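You operate a simulated robot arm through the tools that you are given. There is no shell and no other tool. Be economical: measure what you need, move in short steps, check, and stop when the job is done.

You are at the controls of a simulated robot arm. One attempt, no reset.

Task
Sow cress in the one-dot cell and basil in the two-dot cell, then shut the lid and its vent.
Fine: stand the packets back. Set down upright: what you pick out.

Only the result counts: the job must be done as asked and must still hold three seconds after the hand-in. Knocking over, shifting, dropping, spilling or breaking anything else fails it. A push-on lid holds only when it is set on centred and level and pressed home; a screw cap is set on level and turned clockwise until tight.

Robot
A 6-joint arm with a two-finger parallel gripper, fixed in place. Base frame: the origin is at the foot of the arm, x ahead of it, y to its left, z up; the work surface is at about z = 780. Units: mm, degrees, N and s.
With the tool pointing down near the work surface it reaches from about 240 to 640 mm from the base axis. Its first joint turns from -66.0 to 66.0 degrees. Payload 2.7 kg.
The TCP is the grasp point between the finger pads, 23 mm short of the fingertips. In the tool frame z runs along the fingers and y along their closing line. Largest opening 94 mm; finger width 38, thickness 10; the body of the gripper, 54 by 96 mm, starts 39 mm behind the TCP.
Orientation is that of the tool frame in the base frame, as [roll, pitch, yaw] about the fixed x, y, z axes, in that order (R = Rz(yaw) Ry(pitch) Rx(roll)). With the fingers straight down and closing along the base's y, the tool's x points along the base's -x, its y along +y and its z along -z.

Tools
- The arm moves only by the tool apply_moves. Its argument "motion" is a list that holds one entry, the list of rows, each a list of 7 numbers: the turn, a rotation vector about the base's x, y, z in degrees, then the shift along the base's x, y, z in mm, then the finger opening in mm, from 0 to 94. In form: [[[rx, ry, rz, x, y, z, claw], ...]]. A call has 1 to 20 rows; each row is the pose to reach, as a shift and turn from the pose commanded when the call began. Rows are played at 5 a second. More than 50 mm and 8.6 degrees between two rows, or a gripper value outside its range, and nothing of the call is played. Where a pose cannot be reached the arm comes as near as it can. A force on the tool above 40 N (or 10 N above the force at the start of the call, whichever is more), or a blocked arm, ends the call early, and 0.2 s more pass. The fingers move at their own pace (about 45 mm/s each) and stop on an object; they squeeze with about 44 N. The grip force told is the motor's: it shows also when the fingers shut on nothing. Time passes only in rows, and 0.2 s behind the last, so rows that repeat a pose let the fingers close. It gives the time, the measured TCP pose, the force on the tool (base axes), the opening and the grip force at its end, in the units of the frame above (readings bear some noise), with the torque about the TCP (base axes, N m) and any sound that the robot's microphone picked up.
- Cameras (640 x 400 px; columns grow to the right, rows downward): "scene" is fixed at [72.5, -438.8, 1389.7]; the picture's right is [0.75, -0.66, 0.00], its down [-0.46, -0.52, -0.72] and it looks along [0.47, 0.54, -0.69] (base axes); focal length 304 px, centre (320, 200). "wrist" rides on the gripper at [86, 16, -75] in the tool frame; the picture's right is [-0.18, 0.98, 0.00], its down [-0.58, -0.11, -0.81] and it looks along [-0.79, -0.15, 0.59] (tool axes); focal length 243 px, centre (320, 200). There is no depth. A picture from a camera that has moved, and an enlarged one, comes with that camera's place and axes in the base frame and with its lens.
- camera(camera): a new picture of that camera. No time passes.
- inspect(camera, box): a new picture of the part [left, top, right, bottom] of that camera's present view, enlarged. No time passes.
- hand_in(): hands the job in; it is judged then, once.

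Work in short steps. Places have to be worked out from the pictures, the camera data and where the tool is seen: move nearer, look again, correct. Check each grasp and each placing, and mend what went wrong. You have 120 turns and 84 pictures in all, those below and enlarged ones among them. Open the gripper and draw the arm clear of the work before you hand the job in, unless the task says otherwise; then end with one line.

The tools are called after ">>>" as name(argument=value, ...) on one line, values as JSON. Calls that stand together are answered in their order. apply_moves: Moves the arm, as the interface text tells. Its arguments: {"type":"object","properties":{"motion":{"type":"array"}},"required":["motion"]} The other tools are called the same way: camera (camera) takes a picture; inspect (camera, box) takes an enlarged picture of a part of a camera's view; hand_in () hands the job in.

At the start:

```text
time: 0.0
position: [447.5, -31.8, 1104.8]
tool_rot: [179.9, 0.0, -180.0]
ft_force: [-0.5, 0.8, 0.0]
wrist_torque: [0.0, 0.0, 0.02]
finger_gap: 94.3
grip_force: 0.0
```

scene: 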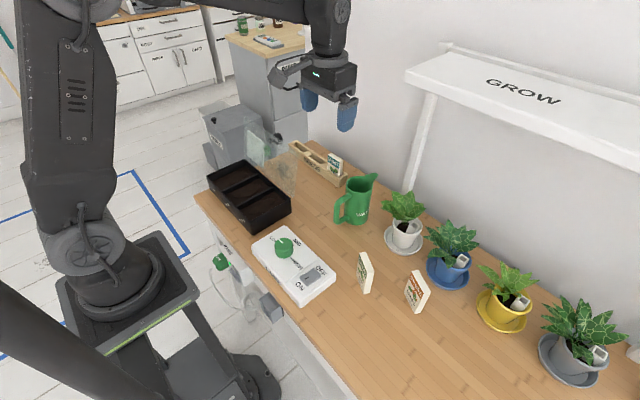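
wrist: 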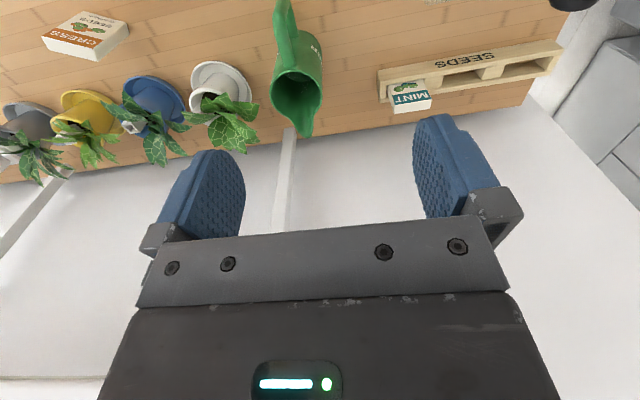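

I start by enlarging the parts of the scene that matter: tray with lid, the packets and the rack.

>>> inspect(camera="scene", box=[190, 90, 350, 240])

>>> inspect(camera="scene", box=[230, 170, 450, 310])

```text
2.67 times, centred on (270, 165) of scene
camera zoom: at [72.5, -438.8, 1389.7], right [0.75, -0.66, 0.0], down [-0.46, -0.52, -0.72], along [0.47, 0.54, -0.69], focal length 809 px, centre (453, 293)
```

zoom: 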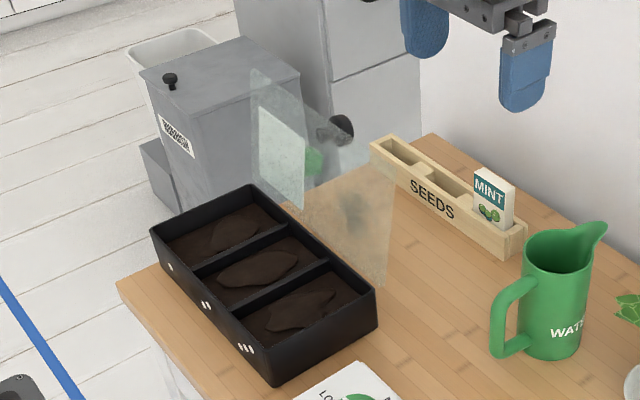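

```text
2.86 times, centred on (340, 240) of scene
camera zoom: at [72.5, -438.8, 1389.7], right [0.75, -0.66, 0.0], down [-0.46, -0.52, -0.72], along [0.47, 0.54, -0.69], focal length 867 px, centre (263, 86)
```

zoom: 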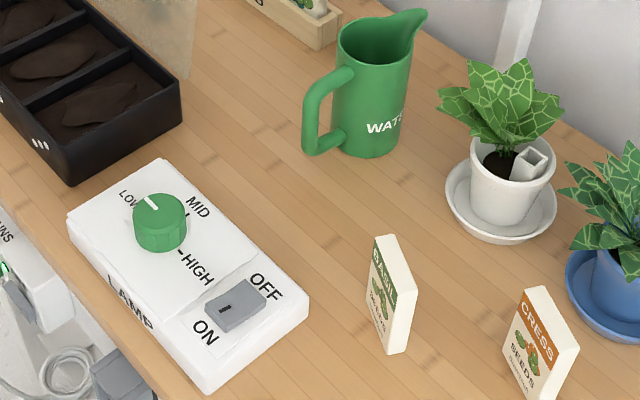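

The lid is hinged at the tray's +x side and stands open, with a green knob on it. The packets stand at about (374,-243) and (428,-344). I go back over the tray for a closer look.

>>> apply_moves(motion=[[[0, 0, 0, -35, 40, 0, 94], [0, 0, 0, -70, 80, 0, 94], [0, 0, 0, -105, 120, 0, 94], [0, 0, 0, -130, 150, 0, 94], [0, 0, 0, -150, 180, 0, 94]]])

>>> camera(camera="wrist")

>>> camera(camera="scene")

```text
refused: row 1 steps farther than a row can; nothing moved
```

```text
79 pictures are left
camera wrist: at [360.7, -15.7, 1179.3], right [0.18, 0.98, 0.0], down [0.58, -0.11, 0.81], along [0.79, -0.15, -0.59], focal length 243 px, centre (320, 200)
```

wrist: 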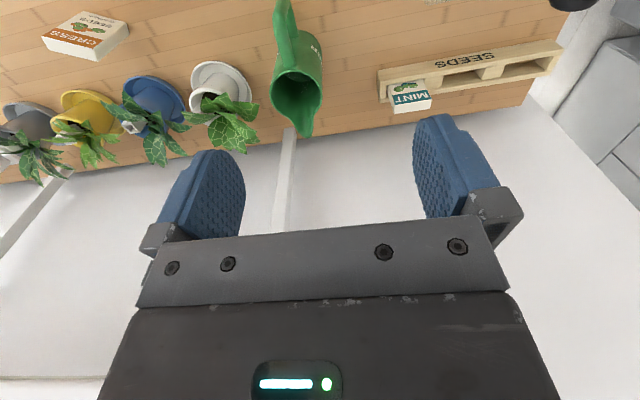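

```text
78 pictures are left
```

scene: 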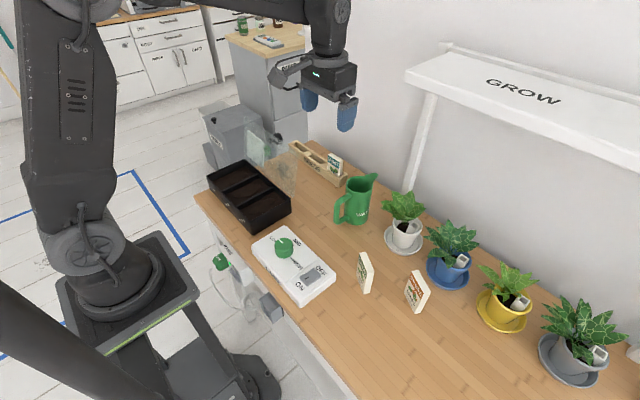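

The first row was too long a step; I repeat it with shorter ones.

>>> apply_moves(motion=[[[0, 0, 0, -30, 35, 0, 94], [0, 0, 0, -60, 70, 0, 94], [0, 0, 0, -90, 105, 0, 94], [0, 0, 0, -120, 140, 0, 94], [0, 0, 0, -150, 175, 0, 94]]])

```text
time: 1.2
position: [297.3, 142.7, 1104.4]
tool_rot: [179.9, -0.1, -180.0]
ft_force: [0.2, 0.8, -0.1]
wrist_torque: [0.01, 0.0, -0.01]
finger_gap: 94.0
grip_force: 0.0
```

The arm arrived; I look with the wrist camera.

>>> camera(camera="wrist")

>>> inspect(camera="wrist", box=[220, 0, 480, 160])

```text
77 pictures are left
camera wrist: at [210.8, 159.2, 1178.4], right [0.18, 0.98, 0.0], down [0.58, -0.11, 0.81], along [0.79, -0.15, -0.59], focal length 243 px, centre (320, 200)
```

wrist: 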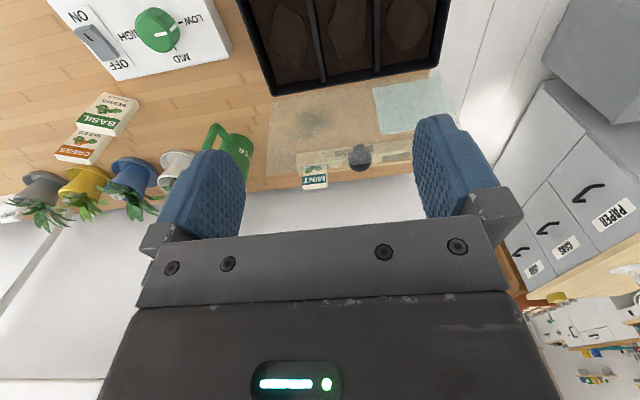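

```text
2.46 times, centred on (350, 80) of wrist
camera zoom: at [210.8, 159.2, 1178.4], right [0.18, 0.98, 0.0], down [0.58, -0.11, 0.81], along [0.79, -0.15, -0.59], focal length 597 px, centre (246, 495)
```

zoom: 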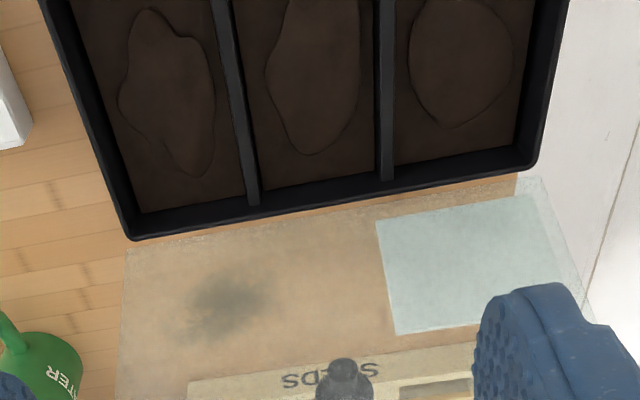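

I need to understand lid, vent and green part; zoom in harder from the scene camera.

>>> inspect(camera="scene", box=[235, 110, 315, 160])

>>> inspect(camera="scene", box=[235, 150, 315, 200])

>>> inspect(camera="scene", box=[345, 240, 435, 320])

```text
8.00 times, centred on (275, 135) of scene
camera zoom: at [72.5, -438.8, 1389.8], right [0.75, -0.66, 0.0], down [-0.46, -0.52, -0.72], along [0.47, 0.54, -0.69], focal length 2428 px, centre (680, 720)
```

zoom: 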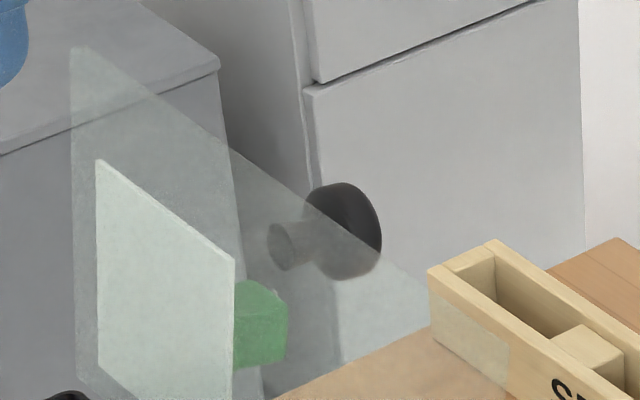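

```text
8.00 times, centred on (275, 175) of scene
camera zoom: at [72.5, -438.8, 1389.8], right [0.75, -0.66, 0.0], down [-0.46, -0.52, -0.72], along [0.47, 0.54, -0.69], focal length 2428 px, centre (680, 400)
```

zoom: 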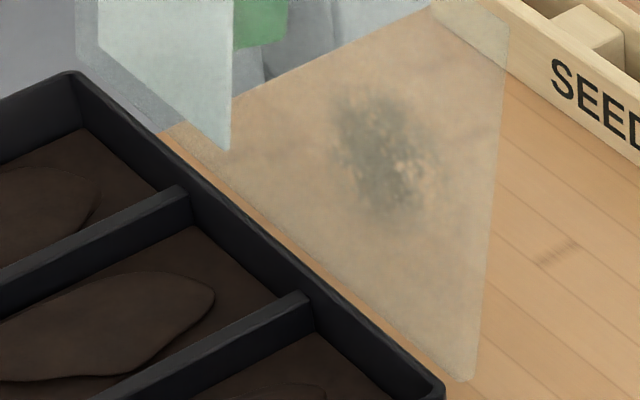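

```text
5.00 times, centred on (390, 280) of scene
camera zoom: at [72.5, -438.8, 1389.8], right [0.75, -0.66, 0.0], down [-0.46, -0.52, -0.72], along [0.47, 0.54, -0.69], focal length 1518 px, centre (-30, -200)
```

zoom: 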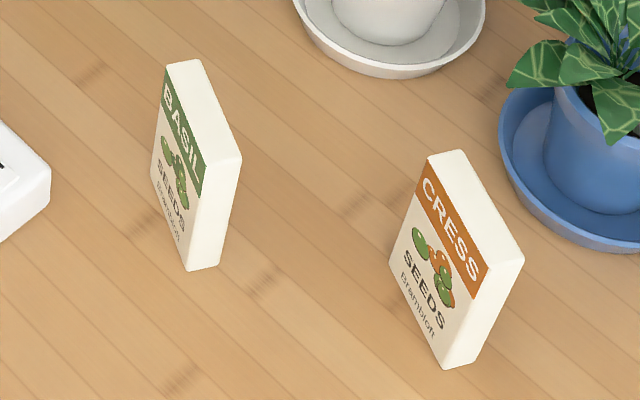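

The lid's black knob is near its free edge on the outer side, and the vent is a bluish shutter with a green tab. Now I go to look closely at the packets.

>>> apply_moves(motion=[[[0, 0, 0, 4, -45, -8, 60], [0, 0, 0, 8, -90, -16, 60], [0, 0, 0, 12, -135, -24, 60], [0, 0, 0, 16, -180, -32, 60], [0, 0, 0, 20, -225, -40, 60], [0, 0, 0, 24, -270, -48, 60], [0, 0, 0, 28, -315, -56, 60], [0, 0, 0, 31, -360, -64, 60], [0, 0, 0, 33, -405, -80, 60]]])

>>> camera(camera="wrist")

```text
time: 3.2
position: [331.4, -261.0, 1025.4]
tool_rot: [179.9, 0.0, -179.9]
ft_force: [0.1, -0.1, -0.5]
wrist_torque: [0.02, 0.01, -0.01]
finger_gap: 60.0
grip_force: 0.1
```

```text
72 pictures are left
camera wrist: at [244.4, -245.8, 1099.3], right [0.18, 0.98, 0.0], down [0.58, -0.11, 0.81], along [0.79, -0.15, -0.59], focal length 243 px, centre (320, 200)
```

wrist: 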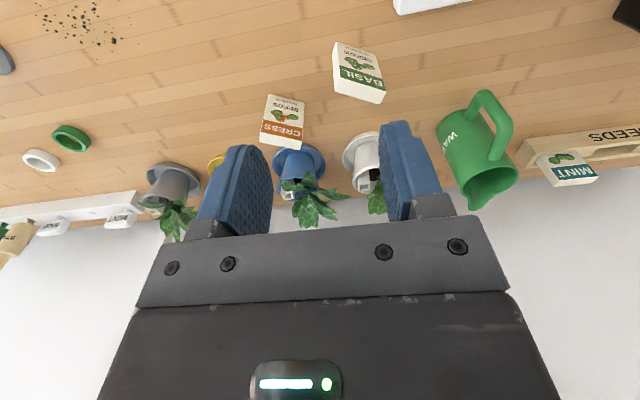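

Both packets are visible; I zoom in for pose and any opening.

>>> inspect(camera="wrist", box=[250, 30, 400, 155])

```text
3.20 times, centred on (325, 92) of wrist
camera zoom: at [244.4, -245.8, 1099.3], right [0.18, 0.98, 0.0], down [0.58, -0.11, 0.81], along [0.79, -0.15, -0.59], focal length 776 px, centre (304, 544)
```

zoom: 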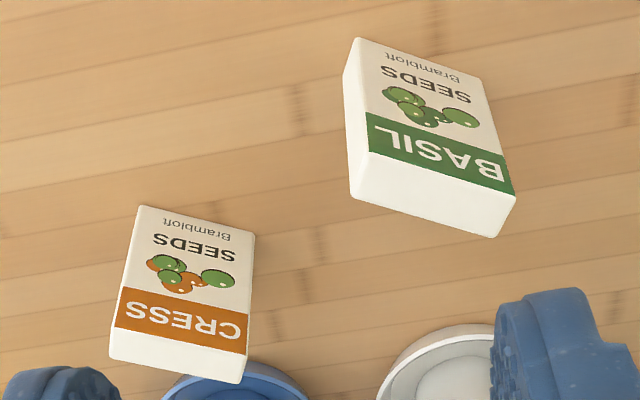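

Both packets have their width along about 63.5° and are 16 mm thick, 82 mm tall; basil is at (384,-231), cress at (432,-331). I test whether the arm can take a horizontal-tool grip: first yaw -116.5° at height.

>>> apply_moves(motion=[[[0, 0, -8.3, 3, -8, 0, 60], [0, 0, -16.6, 6, -16, 0, 60], [0, 0, -25, 9, -24, 0, 60], [0, 0, -33.3, 12, -32, 0, 60], [0, 0, -41.6, 15, -40, 0, 60], [0, 0, -50, 18, -48, 0, 60], [0, 0, -58.3, 21, -56, 0, 60], [0, 0, -66.6, 24, -64, 0, 60], [0, 0, -75, 27, -72, 0, 60], [0, 0, -83.3, 30, -80, 0, 60], [0, 0, -91.6, 33, -88, 0, 60], [0, 0, -100, 36, -96, 0, 60], [0, 0, -108.3, 39, -104, 0, 60], [0, 0, -116.5, 42, -112, 0, 60]]])

```text
time: 6.2
position: [371.8, -372.9, 1023.6]
tool_rot: [179.8, -0.1, 63.4]
ft_force: [0.0, 0.3, 0.0]
wrist_torque: [-0.04, -0.02, 0.0]
finger_gap: 59.9
grip_force: 0.0
```

Yaw works. Now pitch the tool up in place, 80° toward horizontal.

>>> apply_moves(motion=[[[7.16, -3.57, 0, 0, 0, 0, 60], [14.32, -7.14, 0, 0, 0, 0, 60], [21.5, -10.7, 0, 0, 0, 0, 60], [28.6, -14.3, 0, 0, 0, 0, 60], [35.8, -17.8, 0, 0, 0, 0, 60], [43, -21.4, 0, 0, 0, 0, 60], [50.1, -25, 0, 0, 0, 0, 60], [57.3, -28.5, 0, 0, 0, 0, 60], [64.4, -32.1, 0, 0, 0, 0, 60], [71.6, -35.7, 0, 0, 0, 0, 60]]])

>>> camera(camera="scene")

```text
time: 8.4
position: [374.4, -363.2, 1022.0]
tool_rot: [179.5, -79.9, 63.7]
ft_force: [0.0, -1.0, -0.5]
wrist_torque: [0.01, 0.01, 0.03]
finger_gap: 59.8
grip_force: 0.0
out of reach, approached as far as the arm can: row 10
```

```text
70 pictures are left
```

scene: 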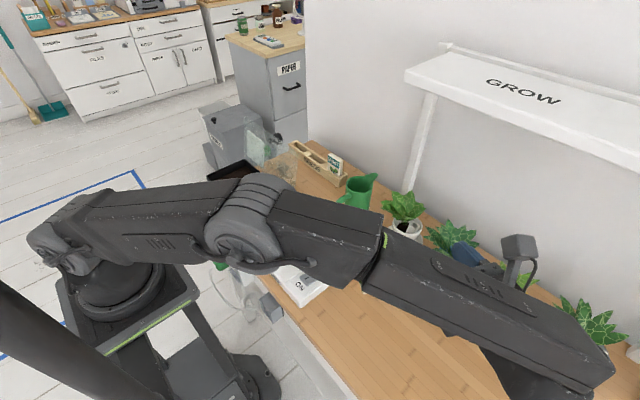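

The pose is nearly reachable even at the edge. I use a 70° tilt and go above the cress packet, planning to come down straddling it.

>>> apply_moves(motion=[[[-4.5, 2.2, 0, 20, 14, 0, 60], [-8.9, 4.5, 0, 40, 28, 0, 60], [-8.9, 4.5, 0, 58, 42, 0, 60]]])

>>> camera(camera="wrist")

```text
time: 9.2
position: [432.0, -320.7, 1020.2]
tool_rot: [-180.0, -70.0, 63.5]
ft_force: [0.5, -1.0, 0.4]
wrist_torque: [-0.02, -0.04, 0.01]
finger_gap: 60.1
grip_force: 0.1
```

```text
69 pictures are left
camera wrist: at [429.2, -364.4, 1127.8], right [0.85, -0.5, -0.17], down [-0.52, -0.81, -0.27], along [-0.01, 0.32, -0.95], focal length 243 px, centre (320, 200)
```

wrist: 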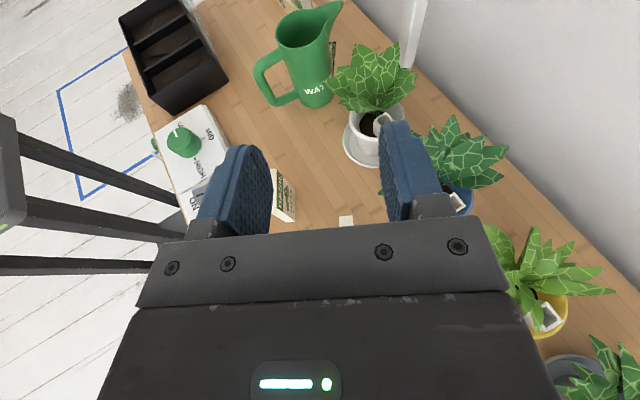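

The view matches my estimate of the cress packet. I descend to z≈900 while correcting y.

>>> apply_moves(motion=[[[0, 0, 0, 0, -10, -30, 60], [0, 0, 0, 0, -10, -60, 60], [0, 0, 0, 0, -10, -90, 60], [0, 0, 0, 0, -10, -120, 60]]])

>>> camera(camera="scene")

>>> camera(camera="wrist")

```text
time: 10.2
position: [432.2, -330.6, 901.9]
tool_rot: [-179.9, -70.0, 63.5]
ft_force: [1.1, -0.3, -0.1]
wrist_torque: [0.03, -0.03, 0.0]
finger_gap: 60.0
grip_force: 0.0
```

```text
68 pictures are left
```

scene: 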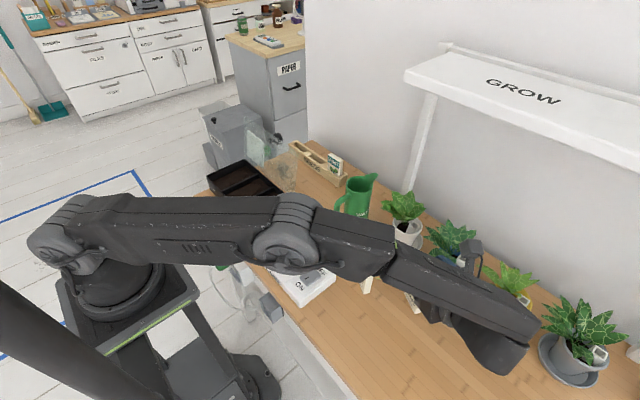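

```text
67 pictures are left
camera wrist: at [427.9, -374.6, 1008.0], right [0.85, -0.5, -0.17], down [-0.52, -0.81, -0.27], along [-0.01, 0.32, -0.95], focal length 243 px, centre (320, 200)
```

wrist: 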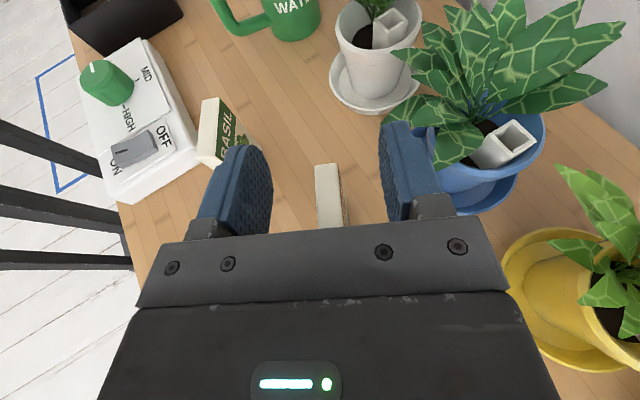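

Packet is centred between the fingers. Descend to z≈838 and close.

>>> apply_moves(motion=[[[0, 0, 0, 0, 0, -22, 60], [0, 0, 0, 0, 0, -44, 60], [0, 0, 0, 0, 0, -64, 60], [0, 0, 0, 0, 0, -64, 40]]])

>>> camera(camera="wrist")

```text
time: 11.2
position: [432.5, -331.2, 837.1]
tool_rot: [-180.0, -70.0, 63.4]
ft_force: [0.0, 0.2, 0.2]
wrist_torque: [-0.03, -0.03, 0.0]
finger_gap: 40.0
grip_force: 0.0
```

```text
66 pictures are left
camera wrist: at [427.9, -374.5, 944.0], right [0.85, -0.5, -0.17], down [-0.52, -0.81, -0.27], along [-0.01, 0.32, -0.95], focal length 243 px, centre (320, 200)
```

wrist: 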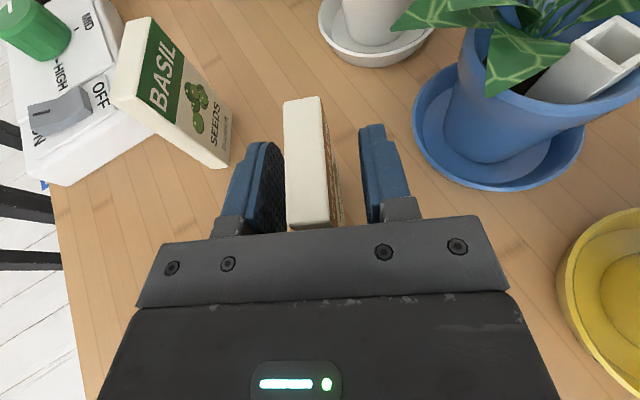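

Well placed between the fingers; close to grip.

>>> apply_moves(motion=[[[0, 0, 0, 0, 0, 0, 25], [0, 0, 0, 0, 0, 0, 10], [0, 0, 0, 0, 0, 0, 10], [0, 0, 0, 0, 0, 0, 10], [0, 0, 0, 0, 0, 0, 10]]])

```text
time: 12.4
position: [431.7, -330.7, 837.5]
tool_rot: [180.0, -70.0, 63.3]
ft_force: [0.2, 0.6, 0.1]
wrist_torque: [0.0, 0.04, 0.03]
finger_gap: 15.1
grip_force: 43.8
```

Cress is gripped (gap 15). Lift straight up.

>>> apply_moves(motion=[[[0, 0, 0, 0, 0, 15, 10], [0, 0, 0, 0, 0, 50, 10], [0, 0, 0, 0, 0, 95, 10], [0, 0, 0, 0, 5, 140, 10], [0, 0, 0, 0, 10, 185, 10]]])

>>> camera(camera="wrist")

```text
time: 13.6
position: [433.2, -321.3, 1024.8]
tool_rot: [-179.8, -70.0, 63.3]
ft_force: [0.4, -0.1, 0.2]
wrist_torque: [-0.01, 0.01, -0.05]
finger_gap: 14.8
grip_force: 44.1
```

```text
65 pictures are left
camera wrist: at [429.2, -364.3, 1130.1], right [0.85, -0.49, -0.17], down [-0.52, -0.81, -0.27], along [-0.01, 0.32, -0.95], focal length 243 px, centre (320, 200)
```

wrist: 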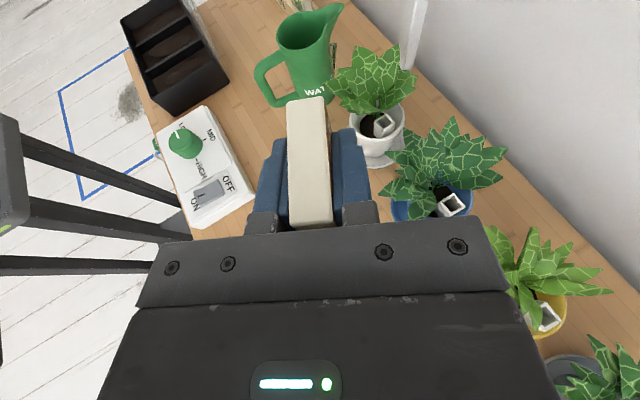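

The packet is held. Carry it toward the one-dot cell, yawing to 90°.

>>> apply_moves(motion=[[[0, 0, 2, -6, 43, 0, 10], [0, 0, 4, -13, 87, 0, 10], [0, 0, 6, -19, 130, 0, 10], [0, 0, 8.2, -26, 174, 0, 10], [0, 0, 10.2, -32, 217, 0, 10], [0, 0, 12.3, -38, 261, 0, 10], [0, 0, 14.3, -45, 304, 0, 10], [0, 0, 16.3, -51, 348, 0, 10]]])

>>> camera(camera="scene")

```text
time: 15.4
position: [378.5, 27.4, 1023.2]
tool_rot: [179.9, -69.9, 79.8]
ft_force: [-0.4, -0.1, -0.1]
wrist_torque: [-0.01, -0.02, -0.01]
finger_gap: 15.0
grip_force: 44.1
```

```text
64 pictures are left
```

scene: 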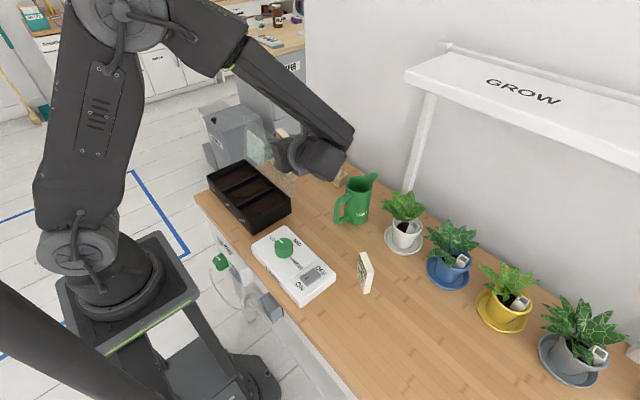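

Continue to above the one-dot cell.

>>> apply_moves(motion=[[[0, 0, 2, -15, 40, 0, 10], [0, 0, 4, -28, 80, 0, 10], [0, 0, 6, -28, 125, 0, 10], [0, 0, 8, -28, 170, 0, 10], [0, 0, 10.2, -28, 217, 0, 10]]])

>>> camera(camera="wrist")

```text
time: 16.6
position: [352.5, 243.0, 1023.5]
tool_rot: [-180.0, -70.1, 89.9]
ft_force: [-1.0, 0.3, -1.3]
wrist_torque: [-0.01, 0.02, -0.01]
finger_gap: 14.9
grip_force: 44.1
```

```text
63 pictures are left
camera wrist: at [367.5, 203.3, 1130.1], right [0.98, -0.06, -0.17], down [-0.11, -0.96, -0.27], along [-0.15, 0.29, -0.95], focal length 243 px, centre (320, 200)
```

wrist: 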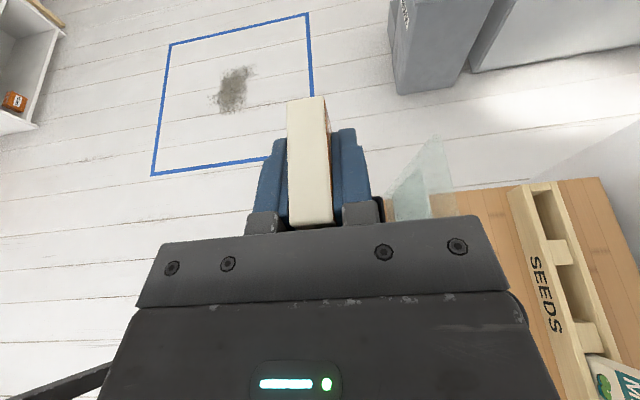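

Level the tool to horizontal and lower to z≈968 before rolling.

>>> apply_moves(motion=[[[7, 0, 0, 0, 4, -18, 10], [14, 0, 0, 0, 8, -36, 10], [20, 0, 0, 0, 12, -55, 10]]])

```text
time: 17.4
position: [351.1, 255.9, 968.5]
tool_rot: [-3.3, -90.0, -86.7]
ft_force: [0.1, 0.3, 0.3]
wrist_torque: [-0.02, -0.02, -0.02]
finger_gap: 15.0
grip_force: 44.2
```

Horizontal reached. Roll about the tool axis by -72° first and check.

>>> apply_moves(motion=[[[0, -8, 0, 0, 0, 0, 10], [0, -16, 0, 0, 0, 0, 10], [0, -24, 0, 0, 0, 0, 10], [0, -32, 0, 0, 0, 0, 10], [0, -40, 0, 0, 0, 0, 10], [0, -48, 0, 0, 0, 0, 10], [0, -56, 0, 0, 0, 0, 10], [0, -64, 0, 0, 0, 0, 10], [0, -72, 0, 0, 0, 0, 10]]])

>>> camera(camera="scene")

```text
time: 19.4
position: [352.1, 254.2, 967.8]
tool_rot: [89.9, -17.9, -179.9]
ft_force: [0.0, 0.4, -0.6]
wrist_torque: [0.02, 0.02, -0.02]
finger_gap: 14.9
grip_force: 43.6
```

```text
62 pictures are left
```

scene: 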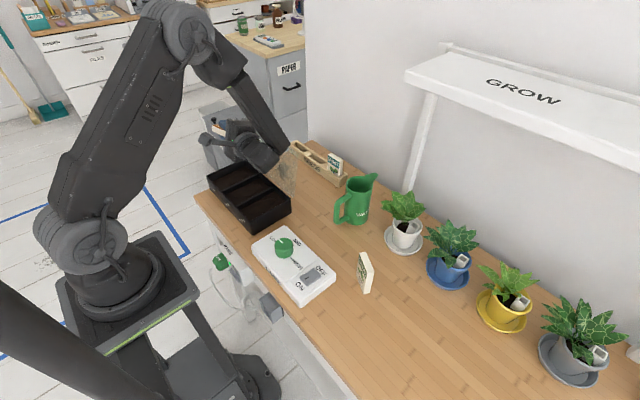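

Rolling works. A zoom to check the packet's place over the cell and the lid clearance.

>>> inspect(camera="scene", box=[190, 110, 310, 240])

>>> camera(camera="wrist")

```text
3.08 times, centred on (250, 175) of scene
camera zoom: at [72.5, -438.8, 1389.7], right [0.75, -0.66, 0.0], down [-0.46, -0.52, -0.72], along [0.47, 0.54, -0.69], focal length 934 px, centre (535, 277)
```

zoom: 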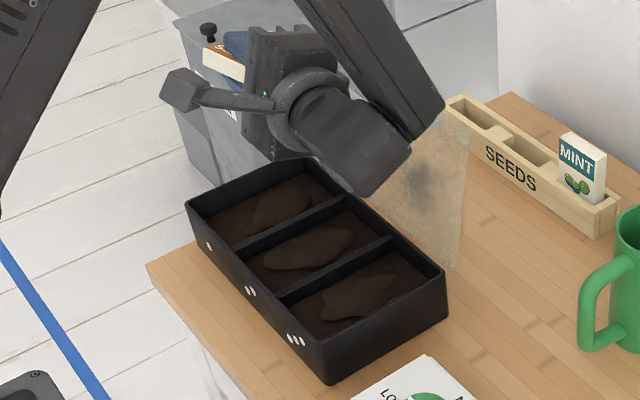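

```text
60 pictures are left
camera wrist: at [275.2, 180.0, 1009.6], right [0.48, 0.0, 0.88], down [0.52, -0.81, -0.28], along [0.71, 0.59, -0.38], focal length 243 px, centre (320, 200)
```

wrist: 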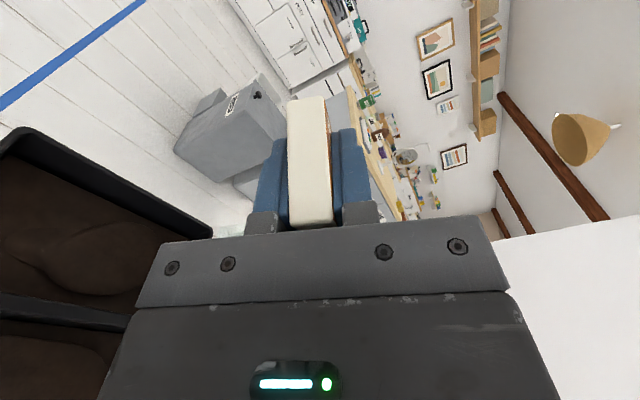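

Clear of everything; continue rolling to upside-down over the cell, drifting x to about 340.

>>> apply_moves(motion=[[[0, -8.5, 0, 0, 0, 0, 10], [0, -17, 0, -1, 0, -3, 10], [0, -25.5, 0, -2, 0, -6, 10], [0, -34, 0, -3, 0, -9, 10], [0, -42.5, 0, -5, 0, -12, 10], [0, -51, 0, -6, 0, -12, 10], [0, -59.5, 0, -8, 0, -12, 10], [0, -68, 0, -9, 0, -12, 10], [0, -76.5, 0, -10, 0, -12, 10], [0, -85, 0, -11, 0, -12, 10], [0, -93.5, 0, -12, 0, -12, 10], [0, -102, 0, -12, 0, -12, 10], [0, -108, 0, -12, 0, -12, 10], [0, -108, 0, -12, 0, -12, 10], [0, -108, 0, -12, 0, -12, 10], [0, -108, 0, -12, 0, -12, 10]]])

>>> inspect(camera="scene", box=[190, 110, 310, 240])

>>> camera(camera="wrist")

```text
time: 22.8
position: [342.5, 256.9, 956.0]
tool_rot: [-5.4, 90.0, 84.8]
ft_force: [0.1, -0.2, -0.3]
wrist_torque: [-0.03, -0.02, 0.02]
finger_gap: 15.0
grip_force: 44.5
```

```text
3.08 times, centred on (250, 175) of scene
camera zoom: at [72.5, -438.8, 1389.7], right [0.75, -0.66, 0.0], down [-0.46, -0.52, -0.72], along [0.47, 0.54, -0.69], focal length 934 px, centre (535, 277)
```

zoom: 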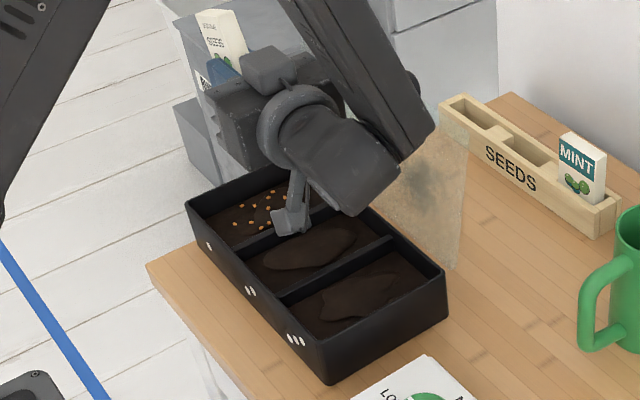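

```text
58 pictures are left
camera wrist: at [324.6, 180.5, 868.9], right [-0.98, 0.0, 0.18], down [0.11, -0.81, 0.58], along [0.15, 0.59, 0.79], focal length 243 px, centre (320, 200)
```

wrist: 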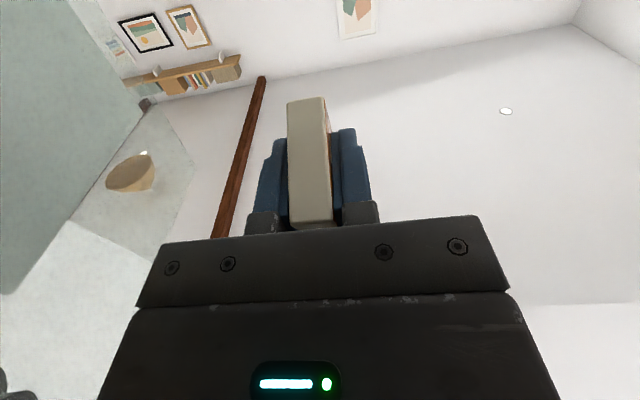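

Seeds are in the one-dot cell. Hold a second to be sure of the flow, then look again.

>>> apply_moves(motion=[[[0, 0, 0, 0, 0, 0, 10], [0, 0, 0, 0, 0, 0, 10], [0, 0, 0, 0, 0, 0, 10], [0, 0, 0, 0, 0, 0, 10], [0, 0, 0, 0, 0, 0, 10]]])

>>> inspect(camera="scene", box=[200, 155, 270, 205])

```text
time: 24.0
position: [340.3, 255.6, 955.8]
tool_rot: [-43.2, 90.0, 46.7]
ft_force: [1.4, 0.4, -0.6]
wrist_torque: [0.0, -0.04, -0.01]
finger_gap: 14.9
grip_force: 43.4
```

```text
8.00 times, centred on (235, 180) of scene
camera zoom: at [72.5, -438.8, 1389.7], right [0.75, -0.66, 0.0], down [-0.46, -0.52, -0.72], along [0.47, 0.54, -0.69], focal length 2428 px, centre (1000, 360)
```

zoom: 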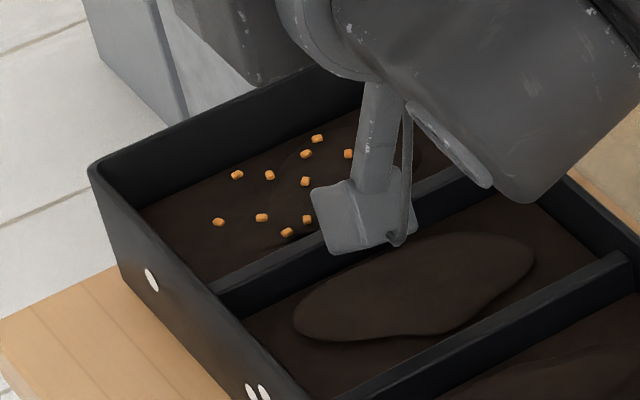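

Seeds lie well inside the cell, no more falling. Roll back upright.

>>> apply_moves(motion=[[[0, 8.5, 0, 0, 0, 3, 10], [0, 17, 0, 0, 0, 6, 10], [0, 25.5, 0, 2, 0, 12, 10], [0, 34, 0, 3, 0, 12, 10], [0, 42.5, 0, 5, 0, 12, 10], [0, 51, 0, 6, 0, 12, 10], [0, 59.5, 0, 8, 0, 12, 10], [0, 68, 0, 9, 0, 12, 10], [0, 76.5, 0, 10, 0, 12, 10], [0, 85, 0, 12, 0, 12, 10], [0, 93.5, 0, 12, 0, 12, 10], [0, 102, 0, 12, 0, 12, 10], [0, 110.5, 0, 12, 0, 12, 10], [0, 119, 0, 12, 0, 12, 10], [0, 127.5, 0, 12, 0, 12, 10], [0, 136, 0, 12, 0, 12, 10], [0, 144.5, 0, 12, 0, 12, 10], [0, 153, 0, 12, 0, 12, 10], [0, 161.5, 0, 12, 0, 12, 10], [0, 170, 0, 12, 0, 12, 10]]])

```text
time: 28.2
position: [353.6, 256.0, 968.3]
tool_rot: [89.8, -80.2, -179.9]
ft_force: [-0.9, 0.4, 0.4]
wrist_torque: [0.02, 0.01, -0.03]
finger_gap: 14.9
grip_force: 44.1
```

Finish the last 10° of roll.

>>> apply_moves(motion=[[[0, 5, 0, 0, 0, 10, 10], [0, 10, 0, 0, 0, 30, 10]]])

>>> apply_moves(motion=[[[-7, 0, 0, 0, -12, 10, 10], [-14, 0, 0, 0, -20, 20, 10], [-20, 0, 0, 0, -30, 27, 10]]])

```text
time: 28.8
position: [352.3, 256.1, 997.6]
tool_rot: [-83.5, -89.9, -6.5]
ft_force: [0.5, -0.3, 0.4]
wrist_torque: [-0.01, -0.01, -0.01]
finger_gap: 15.0
grip_force: 44.5
```

```text
time: 29.6
position: [353.1, 225.6, 1024.8]
tool_rot: [-179.9, -69.9, 89.9]
ft_force: [-0.7, 0.5, 0.5]
wrist_torque: [-0.02, -0.04, 0.02]
finger_gap: 15.1
grip_force: 44.4
```

Upright again. Carry the cress packet back to its spot.

>>> apply_moves(motion=[[[0, 0, -2, 0, -42, 0, 10], [0, 0, -4, 0, -84, 0, 10], [0, 0, -6, 0, -126, 0, 10], [0, 0, -8, 5, -168, 0, 10], [0, 0, -10, 14, -210, 0, 10], [0, 0, -12, 22, -252, 0, 10], [0, 0, -14, 30, -294, 0, 10], [0, 0, -16, 39, -336, 0, 10], [0, 0, -18, 47, -378, 0, 10], [0, 0, -20, 55, -420, 0, 10], [0, 0, -22, 63, -462, 0, 10], [0, 0, -24.5, 72, -504, 0, 10], [0, 0, -26.4, 79, -546, 0, 10]]])

```text
time: 32.4
position: [432.2, -320.7, 1024.5]
tool_rot: [-179.9, -70.0, 63.4]
ft_force: [-0.6, 0.0, -0.6]
wrist_torque: [-0.01, -0.02, -0.01]
finger_gap: 14.9
grip_force: 43.9
```

Descend to the same spot, stopping about 1 mm above the pick height.

>>> apply_moves(motion=[[[0, 0, 0, 0, -10, -40, 10], [0, 0, 0, 0, -10, -80, 10], [0, 0, 0, 0, -10, -120, 10], [0, 0, 0, 0, -10, -155, 10], [0, 0, 0, 0, -10, -175, 10], [0, 0, 0, 0, -10, -184, 10], [0, 0, 0, 0, -10, -186, 10]]])

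>>> camera(camera="wrist")

```text
time: 34.0
position: [431.0, -330.4, 839.2]
tool_rot: [-179.9, -70.0, 63.4]
ft_force: [0.4, -0.3, -1.1]
wrist_torque: [-0.04, -0.01, 0.02]
finger_gap: 15.2
grip_force: 43.9
```

```text
56 pictures are left
camera wrist: at [427.9, -374.5, 944.9], right [0.85, -0.49, -0.17], down [-0.52, -0.81, -0.27], along [-0.01, 0.32, -0.95], focal length 243 px, centre (320, 200)
```

wrist: 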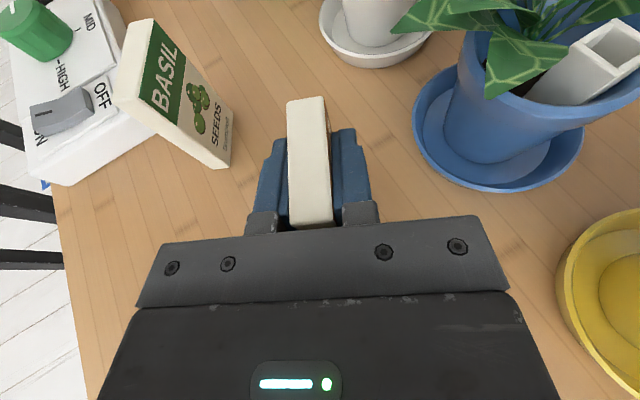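

About 1 mm above the table; lower 1 mm, then open.

>>> apply_moves(motion=[[[0, 0, 0, 0, 0, -1, 10], [0, 0, 0, 0, 0, -1, 10]]])

>>> apply_moves(motion=[[[0, 0, 0, 0, 0, 0, 18], [0, 0, 0, 0, 0, 0, 24], [0, 0, 0, 0, 0, 0, 34], [0, 0, 0, 0, 0, 0, 46], [0, 0, 0, 0, 0, 0, 60], [0, 0, 0, 0, 0, 0, 60]]])

>>> camera(camera="wrist")

```text
time: 34.6
position: [431.2, -329.3, 837.7]
tool_rot: [179.9, -70.0, 63.7]
ft_force: [0.0, 0.0, 2.3]
wrist_torque: [0.04, 0.04, 0.0]
finger_gap: 14.8
grip_force: 43.8
```

```text
time: 36.0
position: [431.3, -330.8, 837.9]
tool_rot: [-180.0, -70.0, 63.5]
ft_force: [-0.2, 0.3, 0.5]
wrist_torque: [0.03, 0.02, 0.0]
finger_gap: 60.3
grip_force: 0.1
```

```text
55 pictures are left
camera wrist: at [427.8, -374.4, 944.2], right [0.85, -0.49, -0.17], down [-0.52, -0.81, -0.27], along [-0.01, 0.32, -0.95], focal length 243 px, centre (320, 200)
```

wrist: 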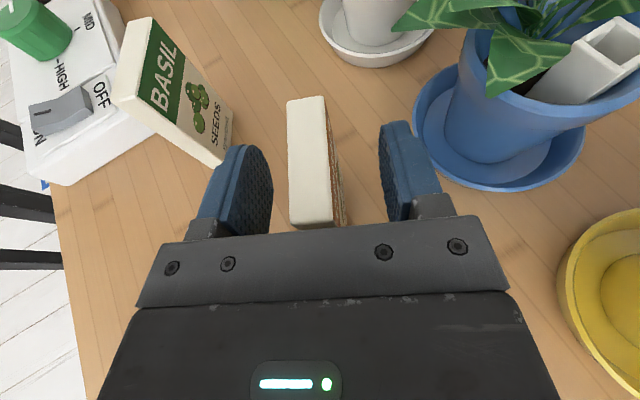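

Cress stands upright where it was. Rise, shift over basil.

>>> apply_moves(motion=[[[0, 0, 0, 0, 0, 40, 60], [0, 0, 0, 0, 0, 80, 60], [0, 0, 0, 0, 0, 115, 60], [0, 0, 0, -12, 25, 115, 60], [0, 0, 0, -24, 50, 115, 60], [0, 0, 0, -36, 75, 115, 60], [0, 0, 0, -48, 100, 115, 60], [0, 0, 0, -48, 100, 75, 60]]])

>>> camera(camera="wrist")

```text
time: 37.8
position: [384.0, -229.6, 912.6]
tool_rot: [-179.9, -70.0, 63.6]
ft_force: [0.0, 0.2, -0.4]
wrist_torque: [0.02, 0.02, -0.03]
finger_gap: 59.9
grip_force: 0.0
```

```text
54 pictures are left
camera wrist: at [380.0, -273.5, 1018.2], right [0.85, -0.49, -0.17], down [-0.52, -0.81, -0.27], along [-0.01, 0.32, -0.95], focal length 243 px, centre (320, 200)
```

wrist: 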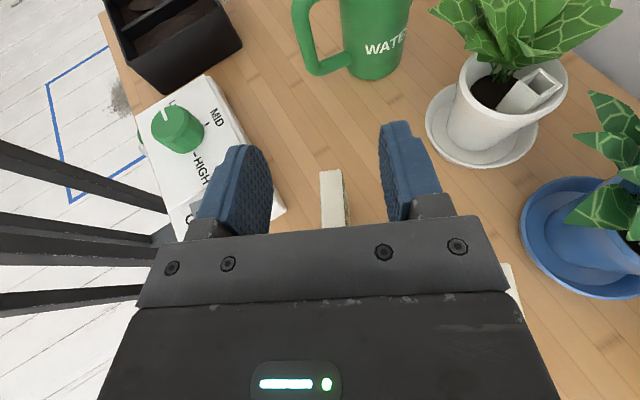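

Basil is centred too. Descend with a slightly narrower opening, clear of the lamp box.

>>> apply_moves(motion=[[[0, 0, 0, 0, 0, -20, 46], [0, 0, 0, 0, 0, -45, 46], [0, 0, 0, 0, 0, -65, 46], [0, 0, 0, 0, 0, -74, 46]]])

>>> camera(camera="wrist")

```text
time: 38.8
position: [383.7, -231.3, 838.9]
tool_rot: [-179.9, -70.0, 63.6]
ft_force: [0.4, 0.2, -0.1]
wrist_torque: [0.04, 0.01, 0.0]
finger_gap: 46.0
grip_force: 0.1
```

```text
53 pictures are left
camera wrist: at [380.1, -274.6, 944.9], right [0.85, -0.49, -0.17], down [-0.52, -0.81, -0.27], along [-0.01, 0.32, -0.95], focal length 243 px, centre (320, 200)
```

wrist: 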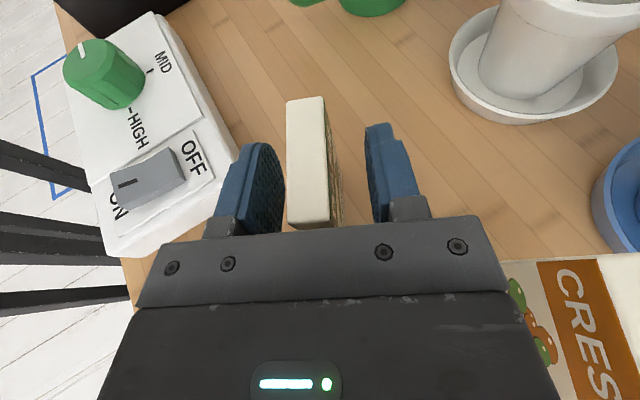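

Centred and clear. Close and lift.

>>> apply_moves(motion=[[[0, 0, 0, 0, 0, 0, 25], [0, 0, 0, 0, 0, 0, 10], [0, 0, 0, 0, 0, 0, 10], [0, 0, 0, 0, 0, 0, 10], [0, 0, 0, 0, 0, 0, 10]]])

>>> apply_moves(motion=[[[0, 0, 0, 0, 0, 15, 10], [0, 0, 0, 0, 0, 50, 10], [0, 0, 0, 0, 0, 95, 10], [0, 0, 0, 0, 0, 140, 10], [0, 0, 0, 0, 0, 185, 10]]])

>>> camera(camera="wrist")

```text
time: 40.0
position: [384.0, -231.5, 837.9]
tool_rot: [-180.0, -70.0, 63.5]
ft_force: [-0.2, -0.2, -0.3]
wrist_torque: [0.02, -0.01, -0.03]
finger_gap: 15.2
grip_force: 44.0
```

```text
time: 41.2
position: [382.9, -230.9, 1024.0]
tool_rot: [-179.9, -70.0, 63.4]
ft_force: [0.6, -0.8, 0.1]
wrist_torque: [-0.02, -0.03, -0.02]
finger_gap: 15.1
grip_force: 44.1
```

```text
52 pictures are left
camera wrist: at [380.2, -274.6, 1130.6], right [0.85, -0.49, -0.17], down [-0.52, -0.81, -0.27], along [-0.01, 0.32, -0.95], focal length 243 px, centre (320, 200)
```

wrist: 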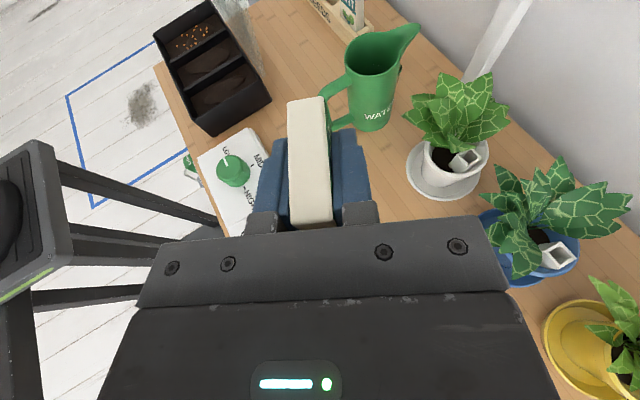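

Held. Carry to over the two-dot cell (y≈178), yaw to 90°.

>>> apply_moves(motion=[[[0, 0, 2.6, -3, 41, 0, 10], [0, 0, 5.2, -6, 82, 0, 10], [0, 0, 7.9, -9, 123, 0, 10], [0, 0, 10.5, -12, 164, 0, 10], [0, 0, 13.2, -15, 205, 0, 10], [0, 0, 15.8, -18, 246, 0, 10], [0, 0, 18.5, -22, 287, 0, 10], [0, 0, 21.1, -26, 328, 0, 10], [0, 0, 23.8, -30, 369, 0, 10], [0, 0, 26.5, -31, 409, 0, 10]]])

>>> apply_moves(motion=[[[7, 0, 0, 0, 0, -18, 10], [14, 0, 0, 0, 0, -36, 10], [20, 0, 0, 0, 0, -55, 10]]])

```text
time: 43.4
position: [351.9, 180.6, 1024.0]
tool_rot: [-180.0, -70.0, 90.0]
ft_force: [0.7, 0.2, -0.5]
wrist_torque: [0.0, 0.02, 0.01]
finger_gap: 15.3
grip_force: 44.0
```

```text
time: 44.2
position: [353.7, 179.4, 968.8]
tool_rot: [34.9, -89.9, -125.0]
ft_force: [-0.7, 0.4, -0.7]
wrist_torque: [-0.01, 0.02, -0.01]
finger_gap: 14.8
grip_force: 44.2
```

In place and level. Roll over to 72°, then on to 180° as before.

>>> apply_moves(motion=[[[0, -8, 0, 0, 0, 0, 10], [0, -16, 0, 0, 0, 0, 10], [0, -24, 0, 0, 0, 0, 10], [0, -32, 0, 0, 0, 0, 10], [0, -40, 0, 0, 0, 0, 10], [0, -48, 0, 0, 0, 0, 10], [0, -56, 0, 0, 0, 0, 10], [0, -64, 0, 0, 0, 0, 10], [0, -72, 0, 0, 0, 0, 10]]])

>>> apply_moves(motion=[[[0, -8.5, 0, 0, 0, 0, 10], [0, -17, 0, -1, 0, -3, 10], [0, -25.5, 0, -2, 0, -6, 10], [0, -34, 0, -3, 0, -9, 10], [0, -42.5, 0, -5, 0, -12, 10], [0, -51, 0, -6, 0, -12, 10], [0, -59.5, 0, -8, 0, -12, 10], [0, -68, 0, -9, 0, -12, 10], [0, -76.5, 0, -10, 0, -12, 10], [0, -85, 0, -11, 0, -12, 10], [0, -93.5, 0, -12, 0, -12, 10], [0, -102, 0, -12, 0, -12, 10], [0, -108, 0, -12, 0, -12, 10], [0, -108, 0, -12, 0, -12, 10], [0, -108, 0, -12, 0, -12, 10], [0, -108, 0, -12, 0, -12, 10], [0, -108, 0, -12, 0, -12, 10], [0, -108, 0, -12, 0, -12, 10]]])

>>> inspect(camera="scene", box=[190, 110, 310, 240])

```text
time: 46.2
position: [353.1, 178.0, 969.6]
tool_rot: [90.0, -17.8, -179.9]
ft_force: [0.3, -0.3, -0.1]
wrist_torque: [0.0, 0.02, -0.02]
finger_gap: 15.1
grip_force: 44.0
```

```text
time: 50.0
position: [341.3, 177.9, 957.6]
tool_rot: [5.7, 90.0, 95.7]
ft_force: [-0.6, -0.6, -0.8]
wrist_torque: [-0.02, -0.02, -0.01]
finger_gap: 15.1
grip_force: 44.1
```

```text
3.08 times, centred on (250, 175) of scene
camera zoom: at [72.5, -438.8, 1389.7], right [0.75, -0.66, 0.0], down [-0.46, -0.52, -0.72], along [0.47, 0.54, -0.69], focal length 934 px, centre (535, 277)
```

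zoom: 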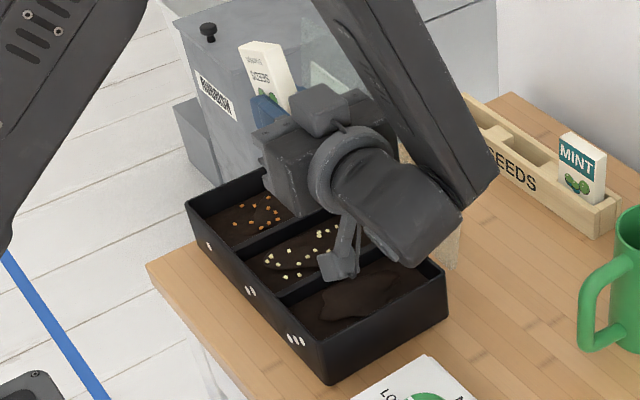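

Basil seeds are in the two-dot cell. Roll back upright in the reverse way.

>>> apply_moves(motion=[[[0, 8.5, 0, 0, 0, 3, 10], [0, 17, 0, 0, 0, 6, 10], [0, 25.5, 0, 2, 0, 12, 10], [0, 34, 0, 3, 0, 12, 10], [0, 42.5, 0, 5, 0, 12, 10], [0, 51, 0, 6, 0, 12, 10], [0, 59.5, 0, 8, 0, 12, 10], [0, 68, 0, 9, 0, 12, 10], [0, 76.5, 0, 10, 0, 12, 10], [0, 85, 0, 12, 0, 12, 10], [0, 93.5, 0, 12, 0, 12, 10], [0, 102, 0, 12, 0, 12, 10], [0, 110.5, 0, 12, 0, 12, 10], [0, 119, 0, 12, 0, 12, 10], [0, 127.5, 0, 12, 0, 12, 10], [0, 136, 0, 12, 0, 12, 10], [0, 144.5, 0, 12, 0, 12, 10], [0, 153, 0, 12, 0, 12, 10], [0, 161.5, 0, 12, 0, 12, 10], [0, 170, 0, 12, 0, 12, 10]]])

>>> apply_moves(motion=[[[0, 5, 0, 0, 0, 10, 10], [0, 10, 0, 0, 0, 30, 10]]])

>>> apply_moves(motion=[[[-7, 0, 0, 0, 0, 10, 10], [-14, 0, 0, 0, 0, 20, 10], [-20, 0, 0, 0, 0, 27, 10]]])

```text
time: 54.2
position: [353.1, 178.2, 969.6]
tool_rot: [89.8, -80.3, -179.8]
ft_force: [0.3, 0.1, -0.1]
wrist_torque: [-0.01, -0.02, 0.03]
finger_gap: 14.8
grip_force: 43.8
```

```text
time: 54.8
position: [351.7, 180.0, 999.0]
tool_rot: [-75.0, -89.9, -14.9]
ft_force: [-0.3, -0.3, 0.1]
wrist_torque: [-0.03, -0.01, 0.03]
finger_gap: 15.1
grip_force: 44.3
```

```text
time: 55.6
position: [353.6, 178.7, 1025.6]
tool_rot: [-179.8, -70.0, 89.9]
ft_force: [0.0, 0.2, -0.7]
wrist_torque: [0.0, -0.03, -0.02]
finger_gap: 15.0
grip_force: 44.0
```

Return the basil packet over its spot.

>>> apply_moves(motion=[[[0, 0, -2.6, 0, -41, 0, 10], [0, 0, -5.2, 4, -82, 0, 10], [0, 0, -7.9, 8, -123, 0, 10], [0, 0, -10.5, 11, -164, 0, 10], [0, 0, -13.2, 14, -205, 0, 10], [0, 0, -15.8, 18, -246, 0, 10], [0, 0, -18.5, 22, -287, 0, 10], [0, 0, -21.1, 26, -328, 0, 10], [0, 0, -23.8, 29, -369, 0, 10], [0, 0, -26.4, 31, -410, 0, 10]]])

>>> apply_moves(motion=[[[0, 0, 0, 0, 0, -40, 10], [0, 0, 0, 0, 0, -80, 10], [0, 0, 0, 0, 0, -120, 10], [0, 0, 0, 0, 0, -155, 10], [0, 0, 0, 0, 0, -175, 10], [0, 0, 0, 0, 0, -182, 10], [0, 0, 0, 0, 0, -184.5, 10]]])

>>> camera(camera="wrist")

```text
time: 57.8
position: [384.1, -231.8, 1025.3]
tool_rot: [-180.0, -70.0, 63.5]
ft_force: [0.3, 0.4, -0.5]
wrist_torque: [0.01, -0.01, 0.0]
finger_gap: 14.9
grip_force: 43.4
```

```text
time: 59.4
position: [383.3, -230.9, 839.7]
tool_rot: [-180.0, -70.0, 63.7]
ft_force: [-0.1, -0.5, 0.4]
wrist_torque: [0.01, -0.01, 0.01]
finger_gap: 15.1
grip_force: 44.2
```

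```text
50 pictures are left
camera wrist: at [380.3, -275.6, 947.8], right [0.85, -0.49, -0.17], down [-0.52, -0.81, -0.27], along [-0.01, 0.32, -0.95], focal length 243 px, centre (320, 200)
```

wrist: 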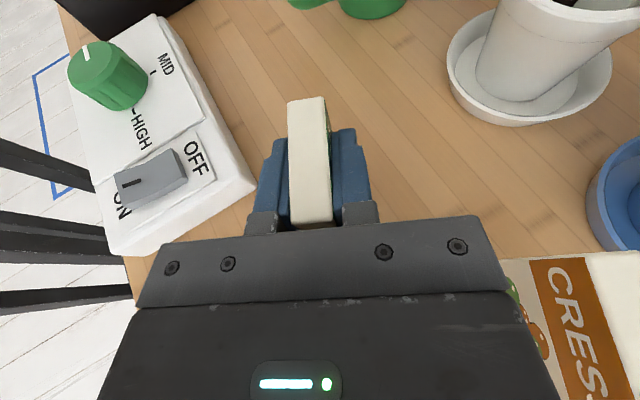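

By commanded sums I am 2.5 mm above pick height. Lower, checking the force.

>>> apply_moves(motion=[[[0, 0, 0, 0, 0, -1.5, 10], [0, 0, 0, 0, 0, -2.5, 10], [0, 0, 0, 0, 0, -2.5, 10]]])

>>> apply_moves(motion=[[[0, 0, 0, 0, 0, 0, 18], [0, 0, 0, 0, 0, 0, 24], [0, 0, 0, 0, 0, 0, 34], [0, 0, 0, 0, 0, 0, 46], [0, 0, 0, 0, 0, 0, 46]]])

>>> apply_moves(motion=[[[0, 0, 0, 0, 0, 30, 46], [0, 0, 0, 0, 0, 70, 46], [0, 0, 0, 0, 0, 115, 46], [0, 0, 0, 0, 0, 160, 46], [0, 0, 0, 0, 0, 200, 46]]])

>>> camera(camera="wrist")

```text
time: 60.2
position: [383.7, -231.2, 839.5]
tool_rot: [-179.9, -70.0, 63.7]
ft_force: [-0.5, -0.6, 0.5]
wrist_torque: [-0.03, -0.01, 0.02]
finger_gap: 15.2
grip_force: 44.1
```

```text
time: 61.4
position: [384.0, -231.7, 837.0]
tool_rot: [-179.9, -70.1, 63.7]
ft_force: [0.5, -0.4, -0.3]
wrist_torque: [0.02, -0.02, 0.02]
finger_gap: 46.2
grip_force: 0.0
```

```text
time: 62.6
position: [384.1, -231.1, 1039.1]
tool_rot: [-179.8, -70.1, 63.4]
ft_force: [0.4, 0.6, -0.2]
wrist_torque: [0.0, -0.01, -0.03]
finger_gap: 46.3
grip_force: 0.0
```

```text
49 pictures are left
camera wrist: at [381.0, -275.6, 1145.0], right [0.85, -0.49, -0.17], down [-0.52, -0.81, -0.27], along [-0.01, 0.32, -0.95], focal length 243 px, centre (320, 200)
```

wrist: 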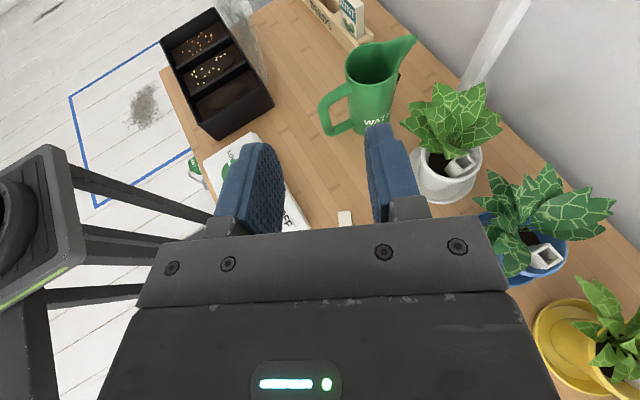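

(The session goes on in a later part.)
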